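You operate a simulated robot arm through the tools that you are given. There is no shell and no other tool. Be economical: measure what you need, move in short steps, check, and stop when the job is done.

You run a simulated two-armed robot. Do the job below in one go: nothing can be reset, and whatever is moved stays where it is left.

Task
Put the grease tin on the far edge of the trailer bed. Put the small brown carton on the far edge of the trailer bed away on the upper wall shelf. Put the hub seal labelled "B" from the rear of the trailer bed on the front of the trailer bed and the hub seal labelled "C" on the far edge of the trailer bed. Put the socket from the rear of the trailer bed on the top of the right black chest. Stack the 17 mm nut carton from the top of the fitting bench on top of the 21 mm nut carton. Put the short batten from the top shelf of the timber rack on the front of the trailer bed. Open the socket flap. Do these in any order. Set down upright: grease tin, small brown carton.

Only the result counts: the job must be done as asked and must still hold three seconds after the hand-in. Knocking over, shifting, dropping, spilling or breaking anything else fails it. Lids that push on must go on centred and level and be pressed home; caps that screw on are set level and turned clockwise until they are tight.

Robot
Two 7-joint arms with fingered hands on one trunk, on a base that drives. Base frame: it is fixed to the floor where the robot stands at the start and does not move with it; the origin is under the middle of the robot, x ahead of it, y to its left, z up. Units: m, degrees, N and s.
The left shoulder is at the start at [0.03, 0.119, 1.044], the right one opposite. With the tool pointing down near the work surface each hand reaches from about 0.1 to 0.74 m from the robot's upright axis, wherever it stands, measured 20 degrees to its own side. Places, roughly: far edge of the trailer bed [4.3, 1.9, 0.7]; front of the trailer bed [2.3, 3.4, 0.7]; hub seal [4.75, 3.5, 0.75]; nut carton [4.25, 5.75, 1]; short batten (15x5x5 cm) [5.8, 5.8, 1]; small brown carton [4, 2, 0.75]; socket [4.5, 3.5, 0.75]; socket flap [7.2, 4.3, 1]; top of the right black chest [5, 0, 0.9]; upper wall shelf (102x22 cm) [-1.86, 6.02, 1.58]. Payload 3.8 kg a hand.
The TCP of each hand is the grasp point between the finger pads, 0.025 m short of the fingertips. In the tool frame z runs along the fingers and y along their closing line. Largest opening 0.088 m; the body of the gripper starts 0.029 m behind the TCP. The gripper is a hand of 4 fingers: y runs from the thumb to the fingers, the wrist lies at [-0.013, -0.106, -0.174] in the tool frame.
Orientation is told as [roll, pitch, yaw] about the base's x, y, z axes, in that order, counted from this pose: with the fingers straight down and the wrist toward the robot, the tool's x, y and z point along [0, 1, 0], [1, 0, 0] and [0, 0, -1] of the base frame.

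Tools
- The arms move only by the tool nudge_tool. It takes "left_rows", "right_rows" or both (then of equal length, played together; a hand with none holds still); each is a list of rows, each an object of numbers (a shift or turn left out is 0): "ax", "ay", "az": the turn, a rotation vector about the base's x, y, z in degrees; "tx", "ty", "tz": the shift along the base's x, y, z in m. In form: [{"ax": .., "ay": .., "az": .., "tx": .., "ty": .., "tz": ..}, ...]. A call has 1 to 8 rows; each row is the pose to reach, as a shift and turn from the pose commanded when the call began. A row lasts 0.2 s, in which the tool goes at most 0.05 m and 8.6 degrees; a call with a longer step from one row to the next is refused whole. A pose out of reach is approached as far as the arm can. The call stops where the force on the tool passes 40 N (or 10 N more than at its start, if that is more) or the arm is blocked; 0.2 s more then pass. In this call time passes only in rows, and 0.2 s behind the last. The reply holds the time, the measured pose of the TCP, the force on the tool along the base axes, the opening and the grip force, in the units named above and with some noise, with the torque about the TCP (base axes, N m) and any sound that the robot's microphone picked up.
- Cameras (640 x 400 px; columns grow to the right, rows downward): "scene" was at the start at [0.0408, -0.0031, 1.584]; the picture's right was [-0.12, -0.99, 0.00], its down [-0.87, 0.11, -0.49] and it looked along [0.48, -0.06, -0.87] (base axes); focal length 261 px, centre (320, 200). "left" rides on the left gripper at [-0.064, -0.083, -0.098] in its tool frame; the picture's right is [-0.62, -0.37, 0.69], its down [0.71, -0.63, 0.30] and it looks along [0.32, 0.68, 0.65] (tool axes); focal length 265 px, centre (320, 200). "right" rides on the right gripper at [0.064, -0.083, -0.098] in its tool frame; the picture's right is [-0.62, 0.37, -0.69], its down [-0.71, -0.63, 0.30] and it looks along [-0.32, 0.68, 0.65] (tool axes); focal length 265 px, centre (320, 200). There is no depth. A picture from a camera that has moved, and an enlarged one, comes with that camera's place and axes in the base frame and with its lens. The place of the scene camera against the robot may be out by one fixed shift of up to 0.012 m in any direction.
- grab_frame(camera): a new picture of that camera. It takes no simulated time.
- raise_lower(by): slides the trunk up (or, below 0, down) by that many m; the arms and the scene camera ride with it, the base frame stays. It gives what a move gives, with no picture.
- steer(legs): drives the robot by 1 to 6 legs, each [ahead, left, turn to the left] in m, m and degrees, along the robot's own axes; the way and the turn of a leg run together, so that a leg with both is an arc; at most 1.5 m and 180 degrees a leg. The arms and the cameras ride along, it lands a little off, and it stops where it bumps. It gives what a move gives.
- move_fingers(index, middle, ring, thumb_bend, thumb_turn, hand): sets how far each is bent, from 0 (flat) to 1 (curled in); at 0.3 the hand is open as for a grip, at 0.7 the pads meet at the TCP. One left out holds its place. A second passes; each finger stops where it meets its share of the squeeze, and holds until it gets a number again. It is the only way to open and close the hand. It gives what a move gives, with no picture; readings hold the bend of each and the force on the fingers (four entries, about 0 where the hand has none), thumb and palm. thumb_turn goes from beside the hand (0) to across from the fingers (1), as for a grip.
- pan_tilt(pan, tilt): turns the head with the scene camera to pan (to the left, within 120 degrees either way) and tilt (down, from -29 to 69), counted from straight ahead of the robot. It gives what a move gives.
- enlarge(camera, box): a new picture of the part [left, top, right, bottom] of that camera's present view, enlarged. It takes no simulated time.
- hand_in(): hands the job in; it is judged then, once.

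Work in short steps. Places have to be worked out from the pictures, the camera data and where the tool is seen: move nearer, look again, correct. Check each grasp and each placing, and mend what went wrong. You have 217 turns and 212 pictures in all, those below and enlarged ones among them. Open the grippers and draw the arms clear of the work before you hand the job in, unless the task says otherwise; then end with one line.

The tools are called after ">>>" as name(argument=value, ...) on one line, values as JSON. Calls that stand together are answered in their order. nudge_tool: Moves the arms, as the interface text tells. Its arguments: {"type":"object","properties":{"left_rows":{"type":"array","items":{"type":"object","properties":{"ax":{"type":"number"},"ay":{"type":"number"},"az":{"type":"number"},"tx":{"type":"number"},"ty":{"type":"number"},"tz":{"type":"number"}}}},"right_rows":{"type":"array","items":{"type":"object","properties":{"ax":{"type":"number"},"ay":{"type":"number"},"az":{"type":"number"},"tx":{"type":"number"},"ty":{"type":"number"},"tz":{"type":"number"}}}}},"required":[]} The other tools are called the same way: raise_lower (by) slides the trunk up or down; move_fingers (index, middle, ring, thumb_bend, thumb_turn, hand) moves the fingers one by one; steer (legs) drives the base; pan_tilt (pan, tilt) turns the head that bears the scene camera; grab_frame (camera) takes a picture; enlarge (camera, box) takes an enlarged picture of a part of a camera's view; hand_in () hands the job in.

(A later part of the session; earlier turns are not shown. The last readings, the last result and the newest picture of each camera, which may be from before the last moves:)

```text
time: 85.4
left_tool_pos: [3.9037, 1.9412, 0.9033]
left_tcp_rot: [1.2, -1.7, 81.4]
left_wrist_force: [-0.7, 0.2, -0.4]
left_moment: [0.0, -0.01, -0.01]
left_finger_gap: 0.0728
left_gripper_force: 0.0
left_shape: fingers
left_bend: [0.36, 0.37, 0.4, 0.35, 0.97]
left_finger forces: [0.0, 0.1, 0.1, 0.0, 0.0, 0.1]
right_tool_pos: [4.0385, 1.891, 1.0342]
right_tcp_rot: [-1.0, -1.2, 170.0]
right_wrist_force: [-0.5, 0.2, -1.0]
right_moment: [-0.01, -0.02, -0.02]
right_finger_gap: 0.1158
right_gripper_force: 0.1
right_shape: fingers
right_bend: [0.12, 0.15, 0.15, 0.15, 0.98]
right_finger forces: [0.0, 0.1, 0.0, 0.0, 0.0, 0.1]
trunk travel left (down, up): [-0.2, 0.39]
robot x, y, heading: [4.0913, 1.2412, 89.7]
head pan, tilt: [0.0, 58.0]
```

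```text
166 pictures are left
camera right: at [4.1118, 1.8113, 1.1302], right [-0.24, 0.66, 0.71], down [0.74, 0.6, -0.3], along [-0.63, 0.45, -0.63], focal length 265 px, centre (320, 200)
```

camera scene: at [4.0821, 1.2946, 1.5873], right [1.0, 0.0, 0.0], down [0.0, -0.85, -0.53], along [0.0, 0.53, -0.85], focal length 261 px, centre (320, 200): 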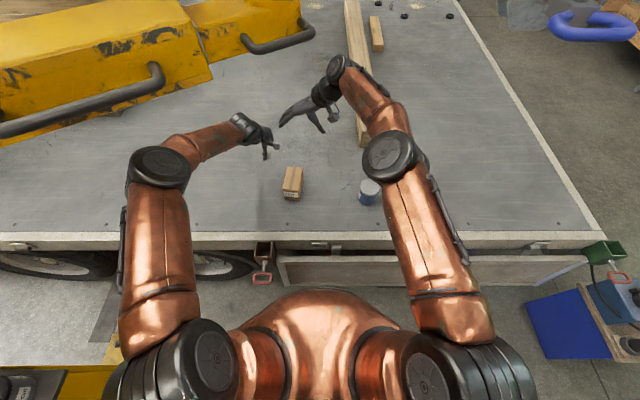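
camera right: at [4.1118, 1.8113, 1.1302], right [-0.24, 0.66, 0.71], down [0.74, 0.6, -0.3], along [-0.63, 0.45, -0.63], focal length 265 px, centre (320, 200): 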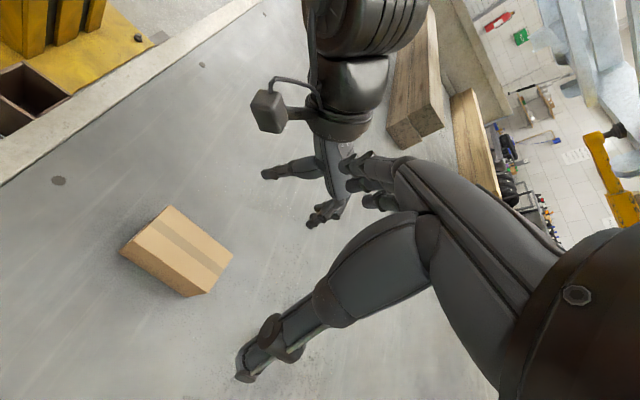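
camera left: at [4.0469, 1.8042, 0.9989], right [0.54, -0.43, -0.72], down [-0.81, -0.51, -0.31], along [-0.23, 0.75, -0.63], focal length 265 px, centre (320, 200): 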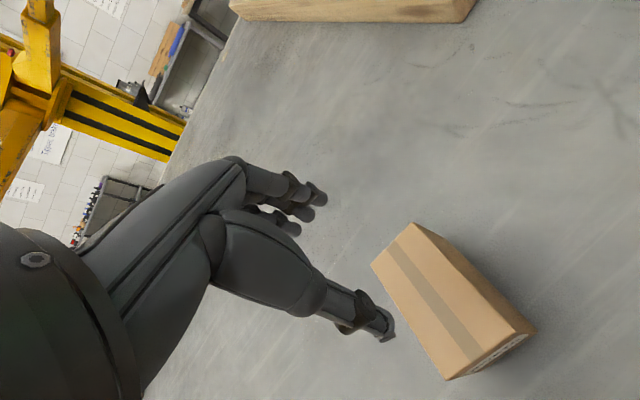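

Now clear the left hand: up and back.

>>> nudge_tool(left_rows=[{"tz": 0.04, "tx": -0.01}, {"tz": 0.08, "tx": -0.01}, {"tz": 0.12, "ty": -0.02, "tx": -0.01}, {"tz": 0.15, "ty": -0.05, "tx": -0.01}, {"tz": 0.17, "ty": -0.09, "tx": -0.01}, {"tz": 0.19, "ty": -0.13, "tx": -0.01}, {"tz": 0.2, "ty": -0.17, "tx": -0.01}, {"tz": 0.2, "ty": -0.21, "tx": -0.01}])

>>> move_fingers(hand="right", index=0.3, middle=0.3, ring=0.3, thumb_bend=0.3)

>>> enlarge(camera="right", box=[80, 170, 280, 330])

>>> enlarge(camera="scene", box=[240, 120, 400, 220])

```text
time: 86.5
left_tool_pos: [3.9654, 1.8268, 0.953]
left_tcp_rot: [-6.5, 8.1, 76.7]
left_wrist_force: [-0.2, 1.0, -0.6]
left_moment: [0.0, -0.04, 0.0]
left_finger_gap: 0.0723
left_gripper_force: 0.1
left_shape: fingers
left_bend: [0.37, 0.38, 0.4, 0.35, 0.97]
left_finger forces: [0.0, 0.0, 0.0, 0.0, 0.1, 0.0]
right_tool_pos: [4.0482, 1.8855, 1.0379]
right_tcp_rot: [-1.1, -1.6, 169.9]
right_wrist_force: [0.4, 0.0, 0.5]
right_moment: [-0.03, 0.01, -0.02]
right_finger_gap: 0.1157
right_gripper_force: 0.0
right_shape: fingers
right_bend: [0.12, 0.15, 0.15, 0.15, 0.98]
right_finger forces: [0.0, 0.1, 0.1, 0.1, 0.1, 0.0]
trunk travel left (down, up): [-0.2, 0.39]
robot x, y, heading: [4.0939, 1.2338, 89.7]
head pan, tilt: [0.0, 58.0]
stopped in row 5 (left hand): the arm was blocked; the commanded pose is now the measured one
```

```text
time: 87.5
left_tool_pos: [3.9634, 1.83, 0.953]
left_tcp_rot: [-6.5, 7.9, 76.8]
left_wrist_force: [0.5, 0.2, 0.1]
left_moment: [-0.03, -0.04, -0.04]
left_finger_gap: 0.0724
left_gripper_force: 0.0
left_shape: fingers
left_bend: [0.37, 0.38, 0.4, 0.35, 0.97]
left_finger forces: [0.0, 0.0, 0.0, 0.0, 0.1, 0.1]
right_tool_pos: [4.0492, 1.8863, 1.0355]
right_tcp_rot: [-1.1, -1.6, 169.9]
right_wrist_force: [-0.2, -0.6, -0.4]
right_moment: [0.03, -0.01, -0.01]
right_finger_gap: 0.0853
right_gripper_force: 0.0
right_shape: fingers
right_bend: [0.3, 0.3, 0.3, 0.3, 0.98]
right_finger forces: [0.1, 0.0, 0.0, 0.0, 0.1, 0.1]
trunk travel left (down, up): [-0.2, 0.39]
robot x, y, heading: [4.0915, 1.2388, 89.7]
head pan, tilt: [0.0, 58.0]
```

```text
2.50 times, centred on (180, 250) of right
camera zoom: at [4.1231, 1.8064, 1.1316], right [-0.24, 0.66, 0.71], down [0.74, 0.6, -0.31], along [-0.63, 0.45, -0.63], focal length 664 px, centre (670, 75)
```

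zoom: 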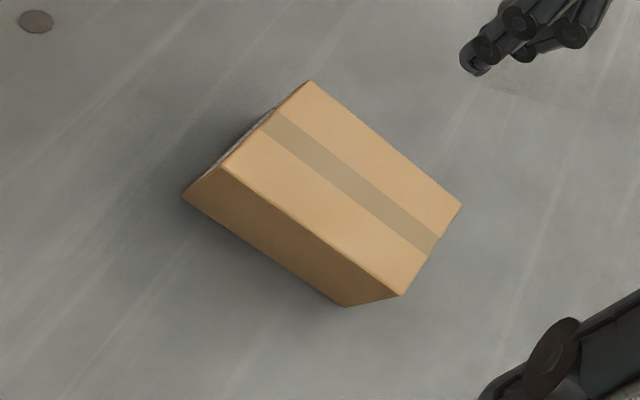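

```text
4.00 times, centred on (320, 170) of scene
camera zoom: at [4.0962, 1.2882, 1.5872], right [1.0, 0.0, -0.01], down [-0.01, -0.85, -0.53], along [0.0, 0.53, -0.85], focal length 1044 px, centre (320, 320)
```

zoom: 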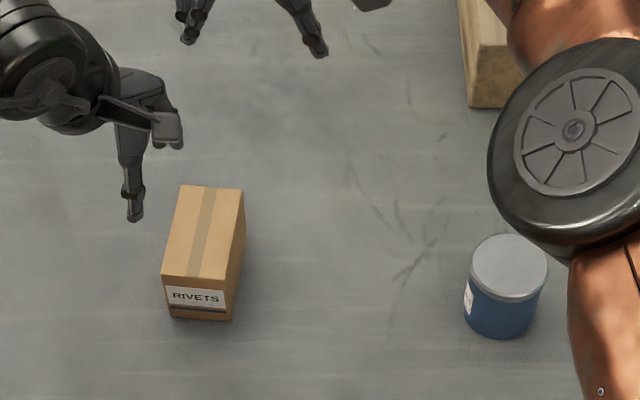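

The left forearm touched the lift arm overhead when rising, so I keep it low: slide it left at the present height instead. Carton now estimated at (3.993,1.878), axis 7°.

>>> nudge_tool(left_rows=[{"tx": -0.03, "ty": 0.0, "tz": -0.01}, {"tx": -0.06, "ty": 0.0, "tz": -0.02}, {"tx": -0.09, "tz": -0.04}, {"tx": -0.12, "tz": -0.05}])

>>> grab_frame(camera="scene")

```text
time: 88.5
left_tool_pos: [3.8324, 1.8326, 0.9042]
left_tcp_rot: [-6.7, 7.5, 77.0]
left_wrist_force: [0.1, 0.7, 0.1]
left_moment: [0.04, 0.01, 0.03]
left_finger_gap: 0.0723
left_gripper_force: 0.1
left_shape: fingers
left_bend: [0.37, 0.38, 0.4, 0.35, 0.97]
left_finger forces: [0.0, 0.0, 0.0, 0.0, 0.1, 0.0]
right_tool_pos: [4.0414, 1.8879, 1.0349]
right_tcp_rot: [-0.9, -1.1, 170.0]
right_wrist_force: [-0.8, -0.3, 0.7]
right_moment: [-0.02, -0.01, -0.01]
right_finger_gap: 0.0855
right_gripper_force: 0.1
right_shape: fingers
right_bend: [0.3, 0.3, 0.3, 0.3, 0.98]
right_finger forces: [0.0, 0.0, 0.0, 0.0, 0.0, 0.0]
trunk travel left (down, up): [-0.2, 0.39]
robot x, y, heading: [4.0922, 1.2424, 89.6]
head pan, tilt: [0.0, 58.0]
```

```text
163 pictures are left
camera scene: at [4.0829, 1.2923, 1.5875], right [1.0, 0.0, 0.0], down [0.0, -0.85, -0.53], along [0.0, 0.53, -0.85], focal length 261 px, centre (320, 200)
```

scene: 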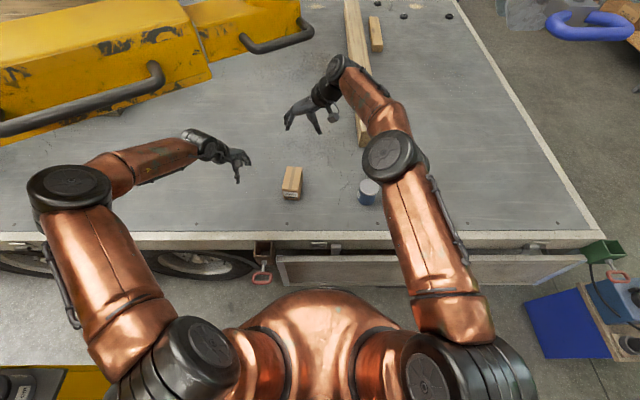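

Clear. Move the right hand over the carton and lower partway.

>>> nudge_tool(right_rows=[{"tx": -0.024, "ty": -0.005, "tz": -0.03, "az": 1.5}, {"tx": -0.048, "ty": -0.01, "tz": -0.06, "az": 3, "ax": 0.5, "ay": 0.5}, {"tx": -0.048, "ty": -0.01, "tz": -0.1, "az": 3, "ax": 1, "ay": 1}, {"tx": -0.048, "ty": -0.01, "tz": -0.14, "az": 3, "ax": 1, "ay": 1}])

>>> grab_frame(camera="right")

>>> enlarge(camera="scene", box=[220, 90, 380, 220])

```text
time: 89.5
left_tool_pos: [3.835, 1.832, 0.9047]
left_tcp_rot: [-6.6, 7.6, 76.9]
left_wrist_force: [0.2, -0.1, 0.0]
left_moment: [0.0, 0.0, 0.02]
left_finger_gap: 0.0723
left_gripper_force: 0.0
left_shape: fingers
left_bend: [0.37, 0.38, 0.4, 0.35, 0.97]
left_finger forces: [0.0, 0.0, 0.0, 0.0, 0.0, 0.0]
right_tool_pos: [4.0047, 1.8629, 0.8918]
right_tcp_rot: [-1.8, -2.3, 173.0]
right_wrist_force: [-0.3, -0.3, -0.1]
right_moment: [-0.02, 0.0, 0.0]
right_finger_gap: 0.0855
right_gripper_force: 0.0
right_shape: fingers
right_bend: [0.3, 0.3, 0.3, 0.3, 0.98]
right_finger forces: [0.1, 0.0, 0.1, 0.0, 0.0, 0.1]
right hand out of reach, approached as far as the arm can: row 2, 3, 4
trunk travel left (down, up): [-0.2, 0.39]
robot x, y, heading: [4.0936, 1.2364, 89.9]
head pan, tilt: [0.0, 58.0]
```

```text
162 pictures are left
camera right: at [4.0841, 1.7862, 0.9861], right [-0.26, 0.63, 0.73], down [0.7, 0.64, -0.31], along [-0.66, 0.43, -0.61], focal length 265 px, centre (320, 200)
```

right: 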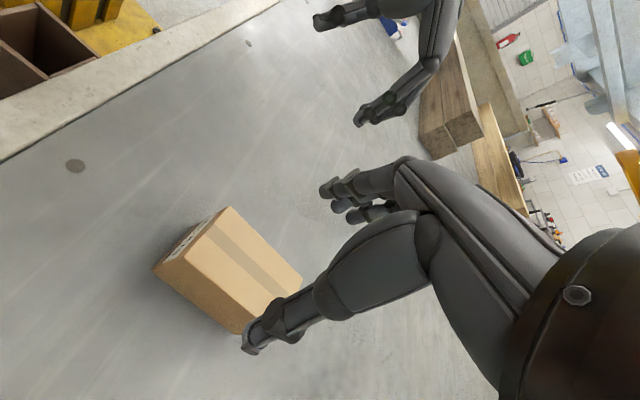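

```text
3.08 times, centred on (300, 155) of scene
camera zoom: at [4.0863, 1.2925, 1.5873], right [1.0, 0.0, 0.0], down [0.0, -0.85, -0.53], along [0.0, 0.53, -0.85], focal length 803 px, centre (382, 338)
```

zoom: 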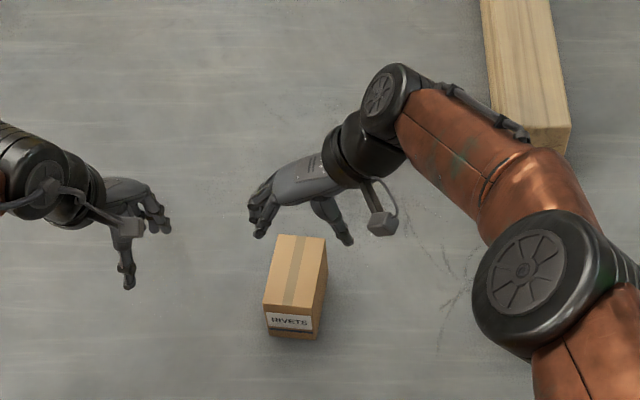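

The arm is at its limit ~1–2 cm short; I nudge the base forward/left by that amount.

>>> steer(legs=[[0.018, 0.012, 0]])

>>> grab_frame(camera="right")

```text
time: 90.3
left_tool_pos: [3.8215, 1.8511, 0.9051]
left_tcp_rot: [-6.8, 7.8, 77.0]
left_wrist_force: [-0.7, -0.5, 0.0]
left_moment: [-0.02, -0.02, 0.01]
left_finger_gap: 0.0726
left_gripper_force: 0.0
left_shape: fingers
left_bend: [0.37, 0.38, 0.4, 0.35, 0.97]
left_finger forces: [0.1, 0.0, 0.0, 0.0, 0.0, 0.0]
right_tool_pos: [3.9933, 1.8817, 0.8919]
right_tcp_rot: [-1.8, -2.3, 172.9]
right_wrist_force: [-0.2, 0.3, 1.2]
right_moment: [0.02, 0.0, 0.0]
right_finger_gap: 0.0853
right_gripper_force: 0.0
right_shape: fingers
right_bend: [0.3, 0.3, 0.3, 0.3, 0.98]
right_finger forces: [0.1, 0.0, 0.1, 0.0, 0.0, 0.1]
trunk travel left (down, up): [-0.2, 0.39]
robot x, y, heading: [4.0812, 1.2513, 89.8]
head pan, tilt: [0.0, 58.0]
```

```text
160 pictures are left
camera right: at [4.0715, 1.8051, 0.9859], right [-0.26, 0.64, 0.73], down [0.7, 0.64, -0.31], along [-0.66, 0.43, -0.62], focal length 265 px, centre (320, 200)
```

right: 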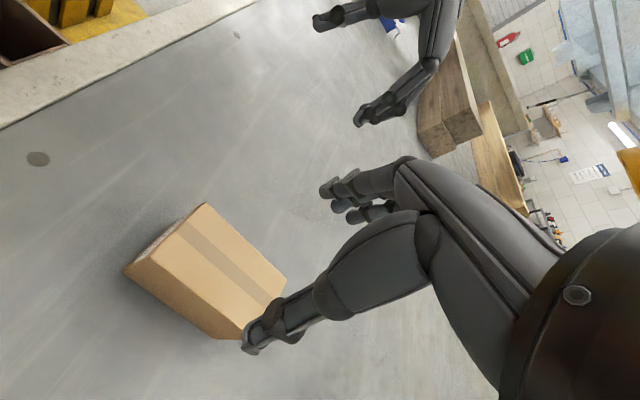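

Centred. Descend to z≈0.785.

>>> nudge_tool(right_rows=[{"tz": -0.03, "tx": 0.002, "ty": -0.005}, {"tz": -0.06, "tx": 0.002, "ty": -0.005}, {"tz": -0.085, "tx": 0.002, "ty": -0.005}, {"tz": -0.107, "tx": 0.002, "ty": -0.005}])

>>> grab_frame(camera="right")

>>> enlarge(camera="scene", box=[220, 90, 380, 220])

```text
time: 91.3
left_tool_pos: [3.8231, 1.8522, 0.9063]
left_tcp_rot: [-6.6, 7.6, 77.0]
left_wrist_force: [0.1, -0.5, -1.1]
left_moment: [0.03, -0.01, 0.01]
left_finger_gap: 0.0724
left_gripper_force: 0.0
left_shape: fingers
left_bend: [0.37, 0.38, 0.4, 0.35, 0.97]
left_finger forces: [0.0, 0.0, 0.0, 0.0, 0.1, 0.0]
right_tool_pos: [4.0054, 1.8588, 0.8043]
right_tcp_rot: [-1.8, -2.4, 172.9]
right_wrist_force: [0.0, -0.2, -0.4]
right_moment: [0.0, -0.02, 0.01]
right_finger_gap: 0.0853
right_gripper_force: 0.0
right_shape: fingers
right_bend: [0.3, 0.3, 0.3, 0.3, 0.98]
right_finger forces: [0.1, 0.0, 0.0, 0.0, 0.1, 0.0]
right hand out of reach, approached as far as the arm can: row 2, 3, 4
trunk travel left (down, up): [-0.2, 0.39]
robot x, y, heading: [4.0779, 1.2549, 89.8]
head pan, tilt: [0.0, 58.0]
```

```text
159 pictures are left
camera right: at [4.0835, 1.7818, 0.8981], right [-0.26, 0.63, 0.73], down [0.7, 0.64, -0.31], along [-0.66, 0.43, -0.61], focal length 265 px, centre (320, 200)
```

right: 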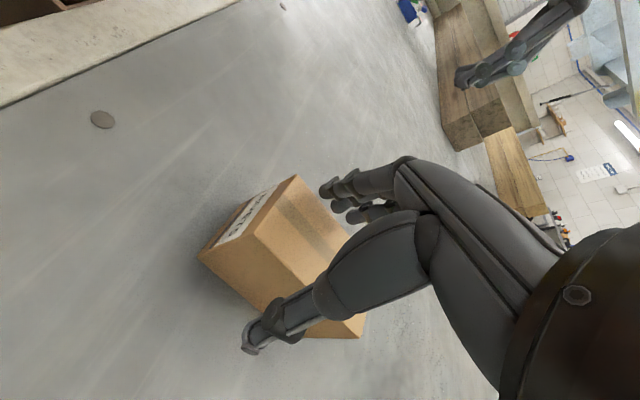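

```text
3.08 times, centred on (300, 155) of scene
camera zoom: at [4.0739, 1.3105, 1.5874], right [1.0, 0.0, 0.0], down [0.0, -0.85, -0.53], along [0.0, 0.53, -0.85], focal length 803 px, centre (382, 338)
```

zoom: 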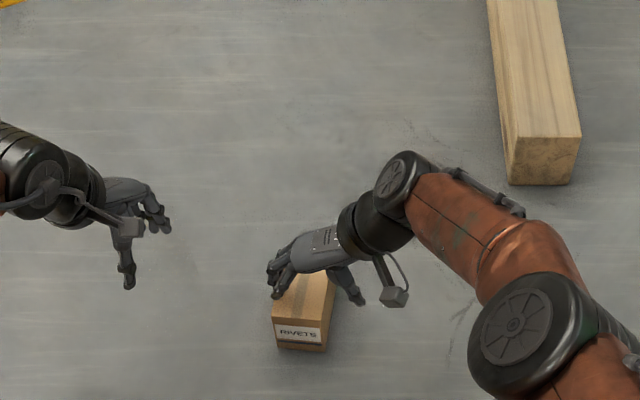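

It straddles the carton; to get deeper I lower the trunk 2.5 cm, then close.

>>> raise_lower(by=-0.025)

>>> move_fingers(hand="right", index=0.6, middle=0.6, ring=0.6, thumb_bend=0.6)

>>> grab_frame(camera="right")

```text
time: 92.2
left_tool_pos: [3.8224, 1.8493, 0.8817]
left_tcp_rot: [-6.6, 7.5, 77.1]
left_wrist_force: [0.4, 0.1, -0.1]
left_moment: [-0.04, -0.01, -0.01]
left_finger_gap: 0.0723
left_gripper_force: 0.1
left_shape: fingers
left_bend: [0.37, 0.38, 0.4, 0.35, 0.97]
left_finger forces: [0.0, 0.0, 0.1, 0.0, 0.0, 0.0]
right_tool_pos: [4.0013, 1.8615, 0.7909]
right_tcp_rot: [-2.4, -3.5, 172.7]
right_wrist_force: [-2.6, -5.0, 24.2]
right_moment: [0.24, 1.49, 0.25]
right_finger_gap: 0.0912
right_gripper_force: 12.5
right_shape: fingers
right_bend: [0.26, 0.28, 0.29, 0.3, 0.98]
right_finger forces: [7.5, 14.5, 2.6, 0.0, 0.0, 0.1]
trunk travel left (down, up): [-0.175, 0.415]
robot x, y, heading: [4.079, 1.2539, 89.9]
head pan, tilt: [0.0, 58.0]
stopped: the force on the tool passed its limit at 40 N (the readings are from after the stop); the commanded pose is now the measured one
```

```text
time: 92.5
left_tool_pos: [3.8222, 1.8501, 0.8824]
left_tcp_rot: [-6.7, 7.5, 77.0]
left_wrist_force: [-0.3, -0.1, 0.6]
left_moment: [-0.02, 0.01, 0.0]
left_finger_gap: 0.0727
left_gripper_force: 0.0
left_shape: fingers
left_bend: [0.37, 0.38, 0.4, 0.35, 0.97]
left_finger forces: [0.0, 0.0, 0.0, 0.0, 0.0, 0.1]
right_tool_pos: [3.996, 1.8646, 0.7997]
right_tcp_rot: [-2.4, -4.1, 172.4]
right_wrist_force: [-5.1, -5.9, 32.7]
right_moment: [-0.1, 1.5, 0.35]
right_finger_gap: 0.0447
right_gripper_force: 20.1
right_shape: fingers
right_bend: [0.44, 0.41, 0.6, 0.55, 0.97]
right_finger forces: [24.0, 13.1, 0.0, 0.1, 4.4, 0.0]
trunk travel left (down, up): [-0.175, 0.415]
robot x, y, heading: [4.0755, 1.254, 89.8]
head pan, tilt: [0.0, 58.0]
stopped (right hand): the force on the tool passed its limit at 46 N (the readings are from after the stop); the commanded pose is now the measured one
```

```text
157 pictures are left
camera right: at [4.0761, 1.7857, 0.8883], right [-0.23, 0.63, 0.74], down [0.7, 0.64, -0.32], along [-0.68, 0.44, -0.59], focal length 265 px, centre (320, 200)
```

right: 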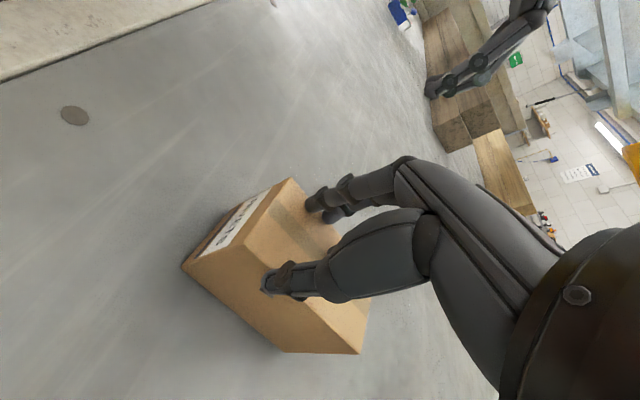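

Two fingers landed on the carton's top because the hand sat ~1 cm too far right. Open, raise, and shift left.

>>> move_fingers(hand="right", index=0.22, middle=0.22, ring=0.22, thumb_bend=0.22)

>>> nudge_tool(right_rows=[{"tz": 0.025}, {"tz": 0.05}])

>>> steer(legs=[[0.02, 0.02, 0]])

>>> enlarge(camera="right", box=[120, 120, 440, 360])

>>> enlarge(camera="scene", box=[220, 90, 380, 220])

```text
time: 93.5
left_tool_pos: [3.822, 1.8514, 0.881]
left_tcp_rot: [-6.6, 7.6, 77.0]
left_wrist_force: [1.5, -1.3, 0.9]
left_moment: [0.01, 0.01, -0.01]
left_finger_gap: 0.0726
left_gripper_force: 0.0
left_shape: fingers
left_bend: [0.37, 0.38, 0.4, 0.35, 0.97]
left_finger forces: [0.1, 0.0, 0.0, 0.0, 0.0, 0.0]
right_tool_pos: [3.9984, 1.8644, 0.7912]
right_tcp_rot: [-2.2, -3.5, 172.6]
right_wrist_force: [0.5, 0.2, 0.8]
right_moment: [-0.04, 0.02, 0.02]
right_finger_gap: 0.1
right_gripper_force: 0.0
right_shape: fingers
right_bend: [0.22, 0.22, 0.22, 0.22, 0.97]
right_finger forces: [0.1, 0.0, 0.0, 0.0, 0.1, 0.1]
trunk travel left (down, up): [-0.175, 0.415]
robot x, y, heading: [4.0759, 1.259, 89.6]
head pan, tilt: [0.0, 58.0]
```

```text
time: 94.1
left_tool_pos: [3.8219, 1.8505, 0.8806]
left_tcp_rot: [-6.6, 7.5, 77.0]
left_wrist_force: [0.6, -0.2, 0.9]
left_moment: [0.01, 0.01, 0.01]
left_finger_gap: 0.0725
left_gripper_force: 0.1
left_shape: fingers
left_bend: [0.37, 0.38, 0.4, 0.35, 0.97]
left_finger forces: [0.0, 0.1, 0.0, 0.1, 0.0, 0.0]
right_tool_pos: [3.9979, 1.8622, 0.8422]
right_tcp_rot: [-2.3, -3.5, 172.6]
right_wrist_force: [0.6, 0.1, -0.4]
right_moment: [-0.01, 0.01, -0.02]
right_finger_gap: 0.1
right_gripper_force: 0.2
right_shape: fingers
right_bend: [0.22, 0.22, 0.22, 0.22, 0.97]
right_finger forces: [0.0, 0.0, 0.0, 0.0, 0.0, 0.0]
trunk travel left (down, up): [-0.175, 0.415]
robot x, y, heading: [4.0775, 1.2522, 89.8]
head pan, tilt: [0.0, 58.0]
```

```text
time: 95.0
left_tool_pos: [3.8009, 1.8716, 0.8796]
left_tcp_rot: [-6.7, 7.8, 77.0]
left_wrist_force: [-0.1, -0.5, -0.9]
left_moment: [-0.01, -0.05, -0.04]
left_finger_gap: 0.0725
left_gripper_force: 0.1
left_shape: fingers
left_bend: [0.37, 0.38, 0.4, 0.35, 0.97]
left_finger forces: [0.1, 0.0, 0.1, 0.0, 0.0, 0.0]
right_tool_pos: [3.9775, 1.8844, 0.8402]
right_tcp_rot: [-2.2, -3.5, 172.5]
right_wrist_force: [0.0, 0.5, -0.2]
right_moment: [0.01, -0.02, 0.01]
right_finger_gap: 0.0999
right_gripper_force: 0.1
right_shape: fingers
right_bend: [0.22, 0.22, 0.22, 0.22, 0.97]
right_finger forces: [0.1, 0.0, 0.1, 0.0, 0.0, 0.0]
trunk travel left (down, up): [-0.175, 0.415]
robot x, y, heading: [4.0591, 1.2734, 90.4]
head pan, tilt: [0.0, 58.0]
```

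```text
1.67 times, centred on (280, 240) of right
camera zoom: at [4.0567, 1.8063, 0.9315], right [-0.25, 0.63, 0.74], down [0.7, 0.64, -0.31], along [-0.67, 0.44, -0.6], focal length 442 px, centre (387, 133)
```

zoom: 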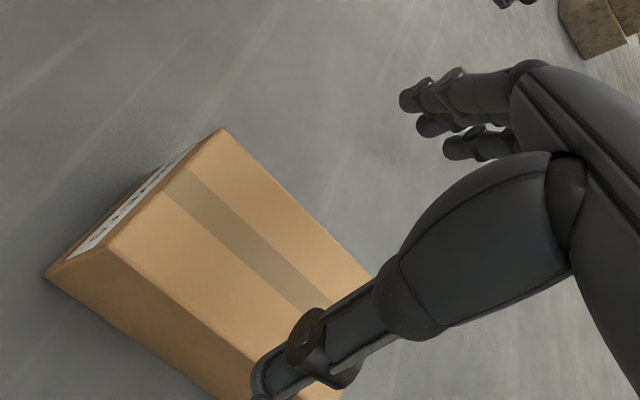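

```text
3.08 times, centred on (300, 155) of scene
camera zoom: at [4.0516, 1.3322, 1.5624], right [1.0, 0.0, 0.0], down [0.0, -0.85, -0.53], along [0.0, 0.53, -0.85], focal length 803 px, centre (382, 338)
```

zoom: 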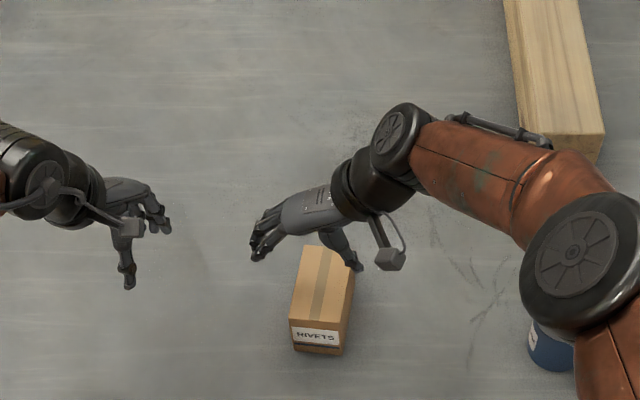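

Carton centre ≈(3.997,1.874). Open a bit wider, shift +1.5 cm in x, correct tilt and descend again.

>>> move_fingers(hand="right", index=0.14, middle=0.14, ring=0.14, thumb_bend=0.14)

>>> nudge_tool(right_rows=[{"tx": 0.015, "ty": -0.008, "ax": 1, "ay": 1.5}, {"tx": 0.015, "ty": -0.008, "ax": 2, "ay": 3}, {"tx": 0.015, "ty": -0.008, "ax": 2, "ay": 3, "tz": -0.02}, {"tx": 0.015, "ty": -0.008, "ax": 2, "ay": 3, "tz": -0.04}, {"tx": 0.015, "ty": -0.008, "ax": 2, "ay": 3, "tz": -0.055}])

>>> grab_frame(camera="right")

```text
time: 96.0
left_tool_pos: [3.8016, 1.8706, 0.881]
left_tcp_rot: [-6.6, 7.5, 77.0]
left_wrist_force: [0.2, -0.2, 0.3]
left_moment: [-0.02, 0.01, -0.02]
left_finger_gap: 0.0723
left_gripper_force: 0.1
left_shape: fingers
left_bend: [0.37, 0.38, 0.4, 0.35, 0.97]
left_finger forces: [0.0, 0.0, 0.1, 0.1, 0.1, 0.0]
right_tool_pos: [3.9769, 1.8848, 0.8421]
right_tcp_rot: [-2.4, -3.5, 172.6]
right_wrist_force: [1.0, -0.1, 0.2]
right_moment: [0.0, 0.02, 0.02]
right_finger_gap: 0.1138
right_gripper_force: 0.1
right_shape: fingers
right_bend: [0.14, 0.14, 0.14, 0.14, 0.97]
right_finger forces: [0.0, 0.0, 0.0, 0.1, 0.0, 0.0]
trunk travel left (down, up): [-0.175, 0.415]
robot x, y, heading: [4.0595, 1.2763, 90.0]
head pan, tilt: [0.0, 58.0]
```

```text
time: 97.2
left_tool_pos: [3.8013, 1.8712, 0.8807]
left_tcp_rot: [-6.7, 7.6, 77.0]
left_wrist_force: [-0.9, 0.2, -0.4]
left_moment: [-0.02, -0.01, -0.02]
left_finger_gap: 0.0723
left_gripper_force: 0.0
left_shape: fingers
left_bend: [0.37, 0.38, 0.4, 0.35, 0.97]
left_finger forces: [0.0, 0.0, 0.1, 0.0, 0.0, 0.1]
right_tool_pos: [3.9929, 1.8754, 0.7856]
right_tcp_rot: [-3.9, -6.8, 172.7]
right_wrist_force: [0.0, 0.2, -0.3]
right_moment: [0.03, 0.02, 0.01]
right_finger_gap: 0.1139
right_gripper_force: 0.0
right_shape: fingers
right_bend: [0.14, 0.14, 0.14, 0.14, 0.97]
right_finger forces: [0.0, 0.0, 0.0, 0.1, 0.0, 0.1]
trunk travel left (down, up): [-0.175, 0.415]
robot x, y, heading: [4.057, 1.2726, 89.6]
head pan, tilt: [0.0, 58.0]
```

```text
154 pictures are left
camera right: at [4.0782, 1.7942, 0.869], right [-0.2, 0.6, 0.77], down [0.68, 0.65, -0.33], along [-0.7, 0.46, -0.55], focal length 265 px, centre (320, 200)
```

right: 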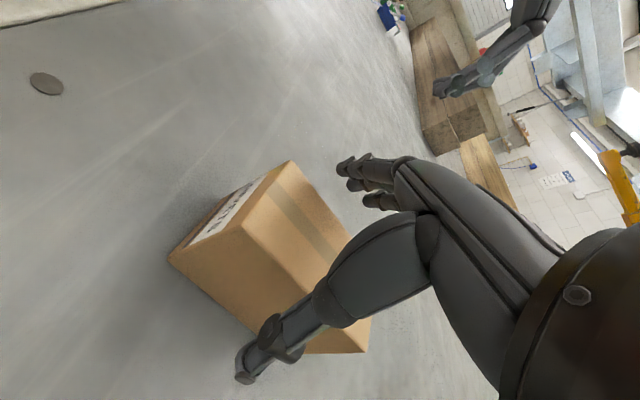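

The reported roll/pitch are counted before yaw, so my correction went the wrong way; I reverse it, keeping position.

>>> nudge_tool(right_rows=[{"ax": -2, "ay": -3.5}, {"ax": -3.9, "ay": -6.8, "tz": -0.002}])

>>> move_fingers(hand="right", index=0.6, middle=0.6, ring=0.6, thumb_bend=0.6)

>>> grab_frame(camera="right")

```text
time: 97.8
left_tool_pos: [3.8028, 1.8728, 0.8799]
left_tcp_rot: [-6.6, 7.7, 77.0]
left_wrist_force: [0.7, 0.1, -0.5]
left_moment: [-0.02, 0.03, 0.02]
left_finger_gap: 0.0725
left_gripper_force: 0.0
left_shape: fingers
left_bend: [0.37, 0.38, 0.4, 0.35, 0.97]
left_finger forces: [0.1, 0.0, 0.1, 0.1, 0.0, 0.1]
right_tool_pos: [3.9944, 1.8764, 0.7842]
right_tcp_rot: [-0.9, 0.4, 172.5]
right_wrist_force: [0.7, 0.2, 0.3]
right_moment: [0.03, -0.04, 0.0]
right_finger_gap: 0.1139
right_gripper_force: 0.2
right_shape: fingers
right_bend: [0.14, 0.14, 0.14, 0.14, 0.97]
right_finger forces: [0.0, 0.0, 0.0, 0.0, 0.0, 0.0]
trunk travel left (down, up): [-0.175, 0.415]
robot x, y, heading: [4.0627, 1.2766, 89.8]
head pan, tilt: [0.0, 58.0]
```

```text
time: 98.8
left_tool_pos: [3.8015, 1.8712, 0.8814]
left_tcp_rot: [-6.6, 7.6, 77.0]
left_wrist_force: [-0.6, 0.6, 0.1]
left_moment: [0.04, -0.03, 0.0]
left_finger_gap: 0.0723
left_gripper_force: 0.1
left_shape: fingers
left_bend: [0.37, 0.38, 0.4, 0.35, 0.97]
left_finger forces: [0.1, 0.1, 0.1, 0.0, 0.0, 0.0]
right_tool_pos: [3.9942, 1.8743, 0.7845]
right_tcp_rot: [-0.8, 0.4, 172.5]
right_wrist_force: [-2.0, -1.4, 3.1]
right_moment: [0.06, 0.24, 0.01]
right_finger_gap: 0.0568
right_gripper_force: 17.8
right_shape: fingers
right_bend: [0.5, 0.52, 0.53, 0.42, 0.94]
right_finger forces: [7.3, 6.1, 5.3, 0.1, 16.7, 0.0]
trunk travel left (down, up): [-0.175, 0.415]
robot x, y, heading: [4.0571, 1.2747, 89.9]
head pan, tilt: [0.0, 58.0]
```

```text
153 pictures are left
camera right: at [4.067, 1.8002, 0.8825], right [-0.29, 0.65, 0.7], down [0.72, 0.63, -0.29], along [-0.63, 0.42, -0.65], focal length 265 px, centre (320, 200)
```

right: 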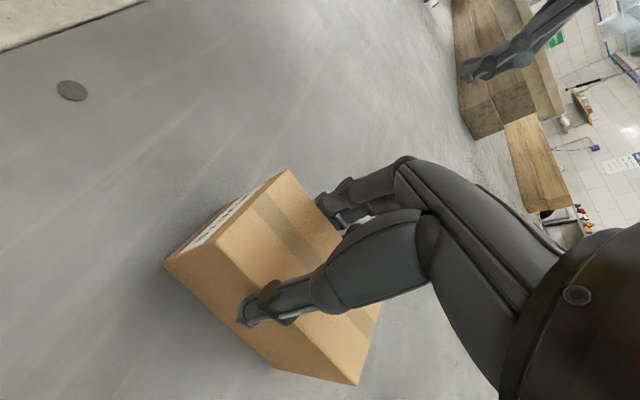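

Solid grip at 57 mm with all fingers. Lift and check.

>>> nudge_tool(right_rows=[{"tz": 0.02}, {"tz": 0.05}, {"tz": 0.09}, {"tz": 0.13}, {"tz": 0.17}])

>>> grab_frame(camera="right")

```text
time: 100.0
left_tool_pos: [3.8021, 1.8706, 0.8805]
left_tcp_rot: [-6.5, 7.6, 77.0]
left_wrist_force: [-0.4, -0.1, -0.1]
left_moment: [0.01, 0.02, 0.01]
left_finger_gap: 0.0724
left_gripper_force: 0.1
left_shape: fingers
left_bend: [0.37, 0.38, 0.4, 0.35, 0.97]
left_finger forces: [0.0, 0.1, 0.0, 0.0, 0.0, 0.1]
right_tool_pos: [3.9924, 1.8739, 0.9544]
right_tcp_rot: [-0.8, 0.5, 172.5]
right_wrist_force: [-0.7, -0.9, -4.1]
right_moment: [-0.08, 0.04, -0.02]
right_finger_gap: 0.0567
right_gripper_force: 17.4
right_shape: fingers
right_bend: [0.5, 0.53, 0.53, 0.42, 0.94]
right_finger forces: [7.1, 5.4, 4.6, 0.0, 16.8, 0.0]
trunk travel left (down, up): [-0.175, 0.415]
robot x, y, heading: [4.0545, 1.2751, 89.6]
head pan, tilt: [0.0, 58.0]
```

```text
152 pictures are left
camera right: at [4.0663, 1.7997, 1.053], right [-0.29, 0.65, 0.7], down [0.72, 0.63, -0.29], along [-0.63, 0.42, -0.66], focal length 265 px, centre (320, 200)
```

right: 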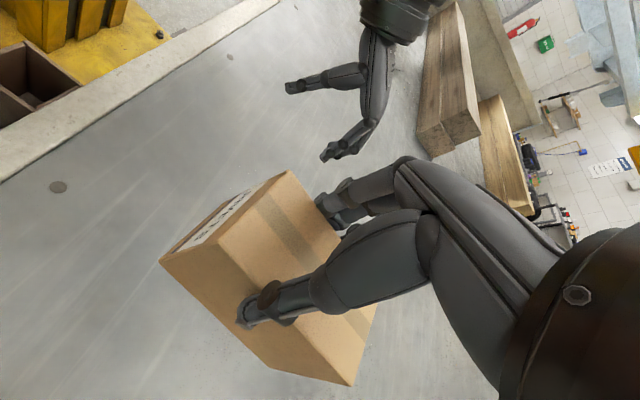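

Held firmly. Drive right, then back off from the bed, and straighten up for the trip round the trailer's rear.

>>> steer(legs=[[0, -0.4, 0], [-0.45, 0, 0]])

>>> pan_tilt(pan=-60, tilt=30)

>>> grab_frame(camera="scene")

>>> pan_tilt(pan=0, tilt=30)

>>> grab_frame(camera="scene")

```text
time: 104.8
left_tool_pos: [4.2, 1.4139, 0.8809]
left_tcp_rot: [-6.6, 7.5, 77.4]
left_wrist_force: [-0.2, -0.3, 0.0]
left_moment: [0.01, 0.02, 0.0]
left_finger_gap: 0.0724
left_gripper_force: 0.0
left_shape: fingers
left_bend: [0.37, 0.38, 0.4, 0.35, 0.97]
left_finger forces: [0.0, 0.0, 0.1, 0.1, 0.1, 0.1]
right_tool_pos: [4.3908, 1.4212, 0.9544]
right_tcp_rot: [-0.9, 0.4, 173.0]
right_wrist_force: [0.1, -0.1, -3.9]
right_moment: [-0.07, 0.04, 0.0]
right_finger_gap: 0.0567
right_gripper_force: 16.5
right_shape: fingers
right_bend: [0.5, 0.53, 0.53, 0.42, 0.94]
right_finger forces: [7.0, 5.5, 4.7, 0.1, 16.8, 0.0]
trunk travel left (down, up): [-0.175, 0.415]
robot x, y, heading: [4.4627, 0.821, 90.0]
head pan, tilt: [0.0, 58.0]
```

```text
time: 106.1
left_tool_pos: [4.1999, 1.4153, 0.8805]
left_tcp_rot: [-6.6, 7.7, 77.4]
left_wrist_force: [0.0, -0.2, 0.4]
left_moment: [0.0, -0.01, 0.0]
left_finger_gap: 0.0726
left_gripper_force: 0.1
left_shape: fingers
left_bend: [0.37, 0.38, 0.4, 0.35, 0.97]
left_finger forces: [0.0, 0.0, 0.0, 0.0, 0.0, 0.0]
right_tool_pos: [4.3913, 1.4217, 0.9537]
right_tcp_rot: [-1.0, 0.4, 172.9]
right_wrist_force: [0.3, 0.4, -4.3]
right_moment: [-0.05, 0.01, -0.02]
right_finger_gap: 0.0565
right_gripper_force: 16.1
right_shape: fingers
right_bend: [0.5, 0.53, 0.53, 0.42, 0.94]
right_finger forces: [7.0, 5.4, 4.7, 0.0, 16.9, 0.0]
trunk travel left (down, up): [-0.175, 0.415]
robot x, y, heading: [4.464, 0.8219, 90.2]
head pan, tilt: [-60.0, 30.0]
```

```text
151 pictures are left
camera scene: at [4.5343, 0.8539, 1.6022], right [0.51, -0.86, 0.0], down [-0.43, -0.25, -0.87], along [0.75, 0.44, -0.5], focal length 261 px, centre (320, 200)
```

scene: 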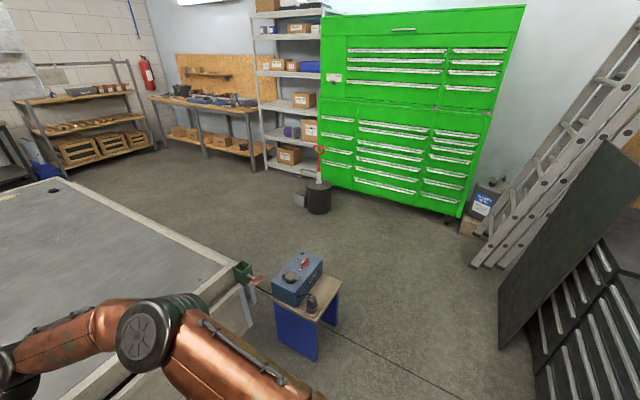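

```text
time: 107.4
left_tool_pos: [4.2013, 1.4144, 0.8801]
left_tcp_rot: [-6.6, 7.6, 77.5]
left_wrist_force: [0.6, -0.6, -0.1]
left_moment: [0.0, 0.01, 0.0]
left_finger_gap: 0.0723
left_gripper_force: 0.0
left_shape: fingers
left_bend: [0.37, 0.38, 0.4, 0.35, 0.97]
left_finger forces: [0.0, 0.0, 0.0, 0.0, 0.1, 0.0]
right_tool_pos: [4.3908, 1.422, 0.9542]
right_tcp_rot: [-0.9, 0.5, 173.0]
right_wrist_force: [0.1, 0.2, -4.6]
right_moment: [-0.05, 0.02, 0.0]
right_finger_gap: 0.0568
right_gripper_force: 16.7
right_shape: fingers
right_bend: [0.5, 0.53, 0.53, 0.42, 0.94]
right_finger forces: [7.0, 5.4, 4.7, 0.0, 16.8, 0.0]
trunk travel left (down, up): [-0.175, 0.415]
robot x, y, heading: [4.4614, 0.8232, 90.2]
head pan, tilt: [0.0, 30.0]
```

```text
150 pictures are left
camera scene: at [4.4559, 0.8987, 1.6022], right [1.0, 0.0, 0.0], down [0.0, -0.5, -0.87], along [0.0, 0.87, -0.5], focal length 261 px, centre (320, 200)
```

scene: 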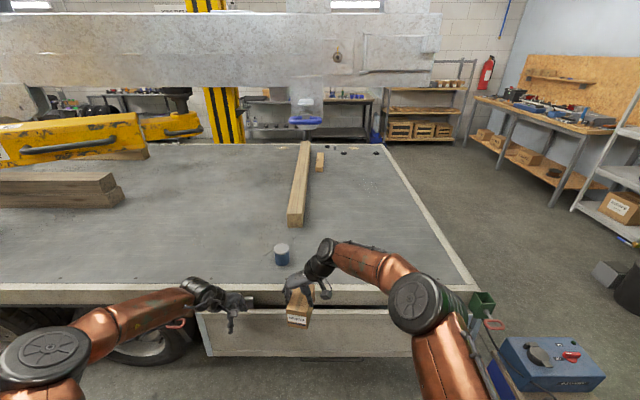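

There's a narrow way past the little pump table (corner ≈(5.53,1.27)) and the leaning panel (≈(5.9,0.4)). Crab right and around it.

>>> steer(legs=[[0, -0.65, 0], [0, -0.64, 0]])

>>> pan_tilt(pan=-45, tilt=45)

>>> grab_frame(camera="scene")

>>> pan_tilt(pan=-100, tilt=30)

>>> grab_frame(camera="scene")

```text
time: 114.2
left_tool_pos: [5.502, 1.4244, 0.8802]
left_tcp_rot: [-6.6, 7.5, 77.0]
left_wrist_force: [0.6, 0.0, -1.0]
left_moment: [0.02, 0.01, -0.01]
left_finger_gap: 0.0724
left_gripper_force: 0.0
left_shape: fingers
left_bend: [0.37, 0.38, 0.4, 0.35, 0.97]
left_finger forces: [0.2, 0.0, 0.0, 0.0, 0.1, 0.0]
right_tool_pos: [5.692, 1.4287, 0.9537]
right_tcp_rot: [-0.8, 0.5, 172.7]
right_wrist_force: [0.0, -0.6, -4.7]
right_moment: [-0.04, 0.04, 0.0]
right_finger_gap: 0.0566
right_gripper_force: 16.6
right_shape: fingers
right_bend: [0.5, 0.53, 0.53, 0.42, 0.94]
right_finger forces: [7.0, 5.4, 4.6, 0.0, 16.8, 0.1]
trunk travel left (down, up): [-0.175, 0.415]
robot x, y, heading: [5.7577, 0.8247, 89.9]
head pan, tilt: [0.0, 30.0]
```

```text
time: 115.3
left_tool_pos: [5.5017, 1.4225, 0.8806]
left_tcp_rot: [-6.5, 7.6, 77.1]
left_wrist_force: [0.1, 0.0, -0.1]
left_moment: [0.03, -0.05, -0.02]
left_finger_gap: 0.0726
left_gripper_force: 0.1
left_shape: fingers
left_bend: [0.37, 0.38, 0.4, 0.35, 0.97]
left_finger forces: [0.0, 0.0, 0.1, 0.0, 0.1, 0.0]
right_tool_pos: [5.6914, 1.4277, 0.9538]
right_tcp_rot: [-0.8, 0.5, 172.6]
right_wrist_force: [-0.8, -0.7, -3.4]
right_moment: [-0.05, 0.09, -0.01]
right_finger_gap: 0.0567
right_gripper_force: 17.0
right_shape: fingers
right_bend: [0.5, 0.53, 0.53, 0.42, 0.94]
right_finger forces: [7.0, 5.3, 4.6, 0.1, 16.7, 0.1]
trunk travel left (down, up): [-0.175, 0.415]
robot x, y, heading: [5.7596, 0.8249, 89.7]
head pan, tilt: [-45.0, 45.0]
```

```text
149 pictures are left
camera scene: at [5.8113, 0.8722, 1.5797], right [0.71, -0.71, 0.0], down [-0.5, -0.5, -0.71], along [0.5, 0.5, -0.71], focal length 261 px, centre (320, 200)
```

scene: 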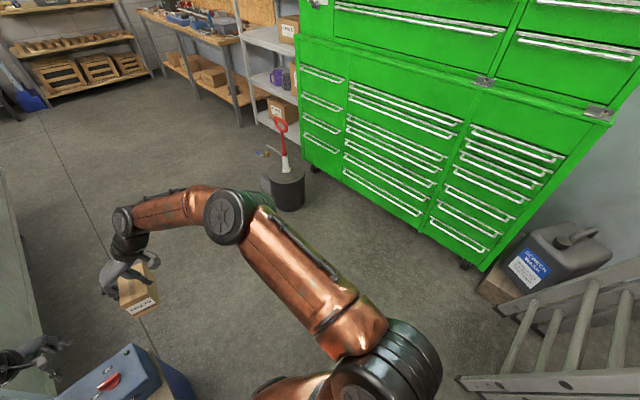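

```text
time: 116.6
left_tool_pos: [5.5009, 1.423, 0.8812]
left_tcp_rot: [-6.6, 7.6, 77.0]
left_wrist_force: [-0.3, 0.4, -0.3]
left_moment: [0.03, 0.02, -0.01]
left_finger_gap: 0.0723
left_gripper_force: 0.0
left_shape: fingers
left_bend: [0.37, 0.38, 0.4, 0.35, 0.97]
left_finger forces: [0.0, 0.1, 0.0, 0.0, 0.0, 0.1]
right_tool_pos: [5.6929, 1.4294, 0.9533]
right_tcp_rot: [-0.8, 0.6, 172.7]
right_wrist_force: [0.2, -0.4, -4.0]
right_moment: [-0.02, 0.03, -0.07]
right_finger_gap: 0.0565
right_gripper_force: 16.8
right_shape: fingers
right_bend: [0.5, 0.53, 0.53, 0.42, 0.94]
right_finger forces: [7.0, 5.4, 4.6, 0.1, 16.7, 0.0]
trunk travel left (down, up): [-0.175, 0.415]
robot x, y, heading: [5.7597, 0.8283, 90.3]
head pan, tilt: [-100.0, 30.0]
```

```text
148 pictures are left
camera scene: at [5.843, 0.799, 1.6023], right [-0.17, -0.98, 0.0], down [-0.49, 0.09, -0.87], along [0.85, -0.15, -0.5], focal length 261 px, centre (320, 200)
```

scene: 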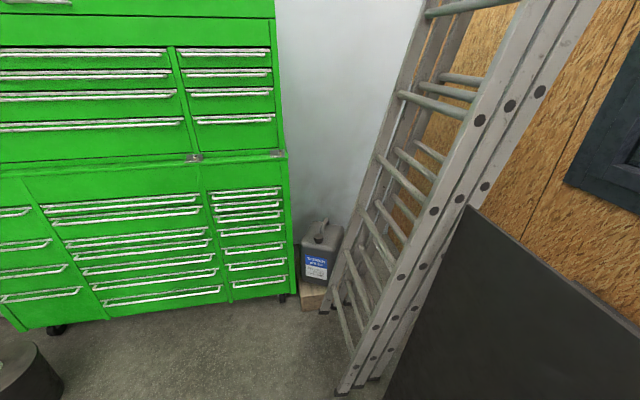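

Way is free. Continue around the table and up behind the trailer.

>>> steer(legs=[[0.48, -0.35, 0], [1.3, 0.0, 0], [1.0, 0.05, 0]])

>>> pan_tilt(pan=35, tilt=25)

>>> grab_frame(camera="scene")

>>> pan_tilt(pan=90, tilt=35)

>>> grab_frame(camera="scene")

>>> pan_tilt(pan=-40, tilt=25)

>>> grab_frame(camera="scene")

```text
time: 130.7
left_tool_pos: [5.789, 4.167, 0.8792]
left_tcp_rot: [-6.6, 7.5, 77.7]
left_wrist_force: [0.8, 0.1, -0.5]
left_moment: [-0.03, 0.01, -0.02]
left_finger_gap: 0.0723
left_gripper_force: 0.0
left_shape: fingers
left_bend: [0.37, 0.38, 0.4, 0.35, 0.97]
left_finger forces: [0.1, 0.0, 0.0, 0.0, 0.0, 0.0]
right_tool_pos: [5.9773, 4.1729, 0.9535]
right_tcp_rot: [-0.8, 0.5, 173.4]
right_wrist_force: [0.0, 0.1, -5.1]
right_moment: [-0.06, 0.05, -0.01]
right_finger_gap: 0.0566
right_gripper_force: 16.6
right_shape: fingers
right_bend: [0.5, 0.53, 0.53, 0.42, 0.94]
right_finger forces: [6.9, 5.3, 4.6, 0.0, 16.7, 0.0]
trunk travel left (down, up): [-0.175, 0.415]
robot x, y, heading: [6.0465, 3.5767, 90.6]
head pan, tilt: [-100.0, 30.0]
```

```text
time: 132.9
left_tool_pos: [5.7884, 4.1658, 0.8804]
left_tcp_rot: [-6.6, 7.6, 77.8]
left_wrist_force: [0.2, 0.8, 0.0]
left_moment: [0.03, 0.0, 0.04]
left_finger_gap: 0.0723
left_gripper_force: 0.0
left_shape: fingers
left_bend: [0.37, 0.38, 0.4, 0.35, 0.97]
left_finger forces: [0.0, 0.1, 0.0, 0.1, 0.0, 0.0]
right_tool_pos: [5.978, 4.1742, 0.9543]
right_tcp_rot: [-0.7, 0.5, 173.3]
right_wrist_force: [-0.4, -0.5, -5.0]
right_moment: [-0.04, 0.02, 0.01]
right_finger_gap: 0.0566
right_gripper_force: 17.2
right_shape: fingers
right_bend: [0.5, 0.53, 0.53, 0.42, 0.94]
right_finger forces: [7.0, 5.4, 4.5, 0.0, 16.7, 0.0]
trunk travel left (down, up): [-0.175, 0.415]
robot x, y, heading: [6.0558, 3.5744, 90.7]
head pan, tilt: [35.0, 25.0]
```

```text
147 pictures are left
camera scene: at [5.9938, 3.636, 1.6102], right [0.81, 0.58, 0.0], down [0.25, -0.34, -0.91], along [-0.53, 0.74, -0.42], focal length 261 px, centre (320, 200)
```

scene: 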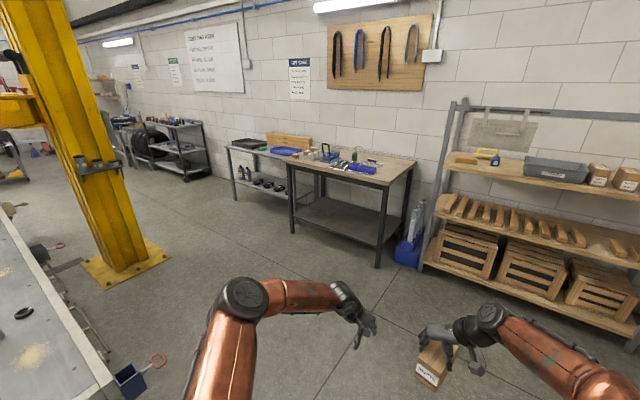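

```text
time: 134.1
left_tool_pos: [5.7879, 4.1657, 0.8806]
left_tcp_rot: [-6.7, 7.6, 77.9]
left_wrist_force: [0.1, -0.4, 0.2]
left_moment: [-0.01, 0.0, 0.01]
left_finger_gap: 0.0722
left_gripper_force: 0.0
left_shape: fingers
left_bend: [0.37, 0.38, 0.4, 0.35, 0.97]
left_finger forces: [0.0, 0.0, 0.0, 0.0, 0.0, 0.0]
right_tool_pos: [5.9788, 4.1741, 0.9532]
right_tcp_rot: [-0.9, 0.5, 173.3]
right_wrist_force: [-0.9, 0.4, -3.8]
right_moment: [-0.04, 0.04, -0.02]
right_finger_gap: 0.0567
right_gripper_force: 16.9
right_shape: fingers
right_bend: [0.5, 0.53, 0.53, 0.42, 0.94]
right_finger forces: [7.0, 5.4, 4.6, 0.1, 16.7, 0.0]
trunk travel left (down, up): [-0.175, 0.415]
robot x, y, heading: [6.0523, 3.5745, 90.2]
head pan, tilt: [90.0, 35.0]
```

```text
146 pictures are left
camera scene: at [5.9594, 3.5602, 1.5945], right [-0.01, 1.0, 0.0], down [0.57, 0.01, -0.82], along [-0.82, -0.01, -0.57], focal length 261 px, centre (320, 200)
```

scene: 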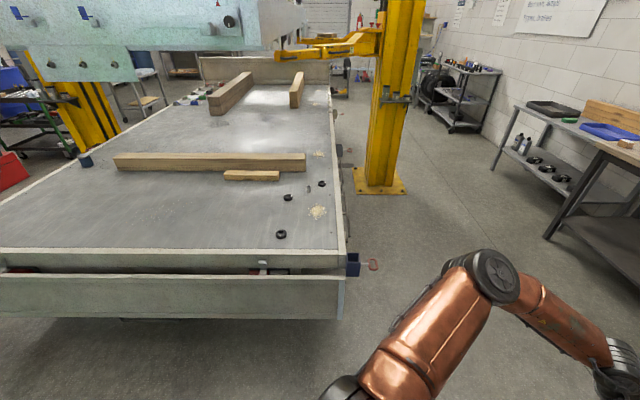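

```text
time: 136.2
left_tool_pos: [5.7871, 4.1668, 0.8808]
left_tcp_rot: [-6.5, 7.6, 77.8]
left_wrist_force: [-0.5, -0.3, -0.2]
left_moment: [0.01, 0.0, 0.02]
left_finger_gap: 0.0724
left_gripper_force: 0.0
left_shape: fingers
left_bend: [0.37, 0.38, 0.4, 0.35, 0.97]
left_finger forces: [0.1, 0.1, 0.0, 0.1, 0.1, 0.1]
right_tool_pos: [5.9783, 4.174, 0.9531]
right_tcp_rot: [-0.9, 0.5, 173.4]
right_wrist_force: [0.3, -0.1, -4.4]
right_moment: [-0.05, 0.03, 0.0]
right_finger_gap: 0.0567
right_gripper_force: 16.6
right_shape: fingers
right_bend: [0.5, 0.53, 0.53, 0.42, 0.94]
right_finger forces: [7.0, 5.3, 4.6, 0.0, 16.7, 0.1]
trunk travel left (down, up): [-0.175, 0.415]
robot x, y, heading: [6.0564, 3.5746, 90.3]
head pan, tilt: [-40.0, 25.0]
```

```text
145 pictures are left
camera scene: at [6.1058, 3.6324, 1.6102], right [0.77, -0.63, 0.0], down [-0.27, -0.33, -0.91], along [0.57, 0.7, -0.42], focal length 261 px, centre (320, 200)
```

scene: 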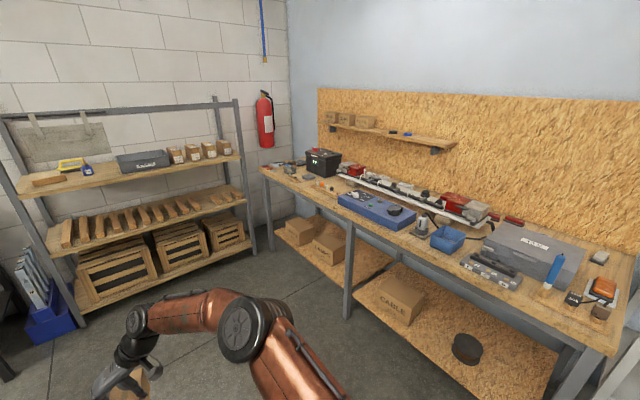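

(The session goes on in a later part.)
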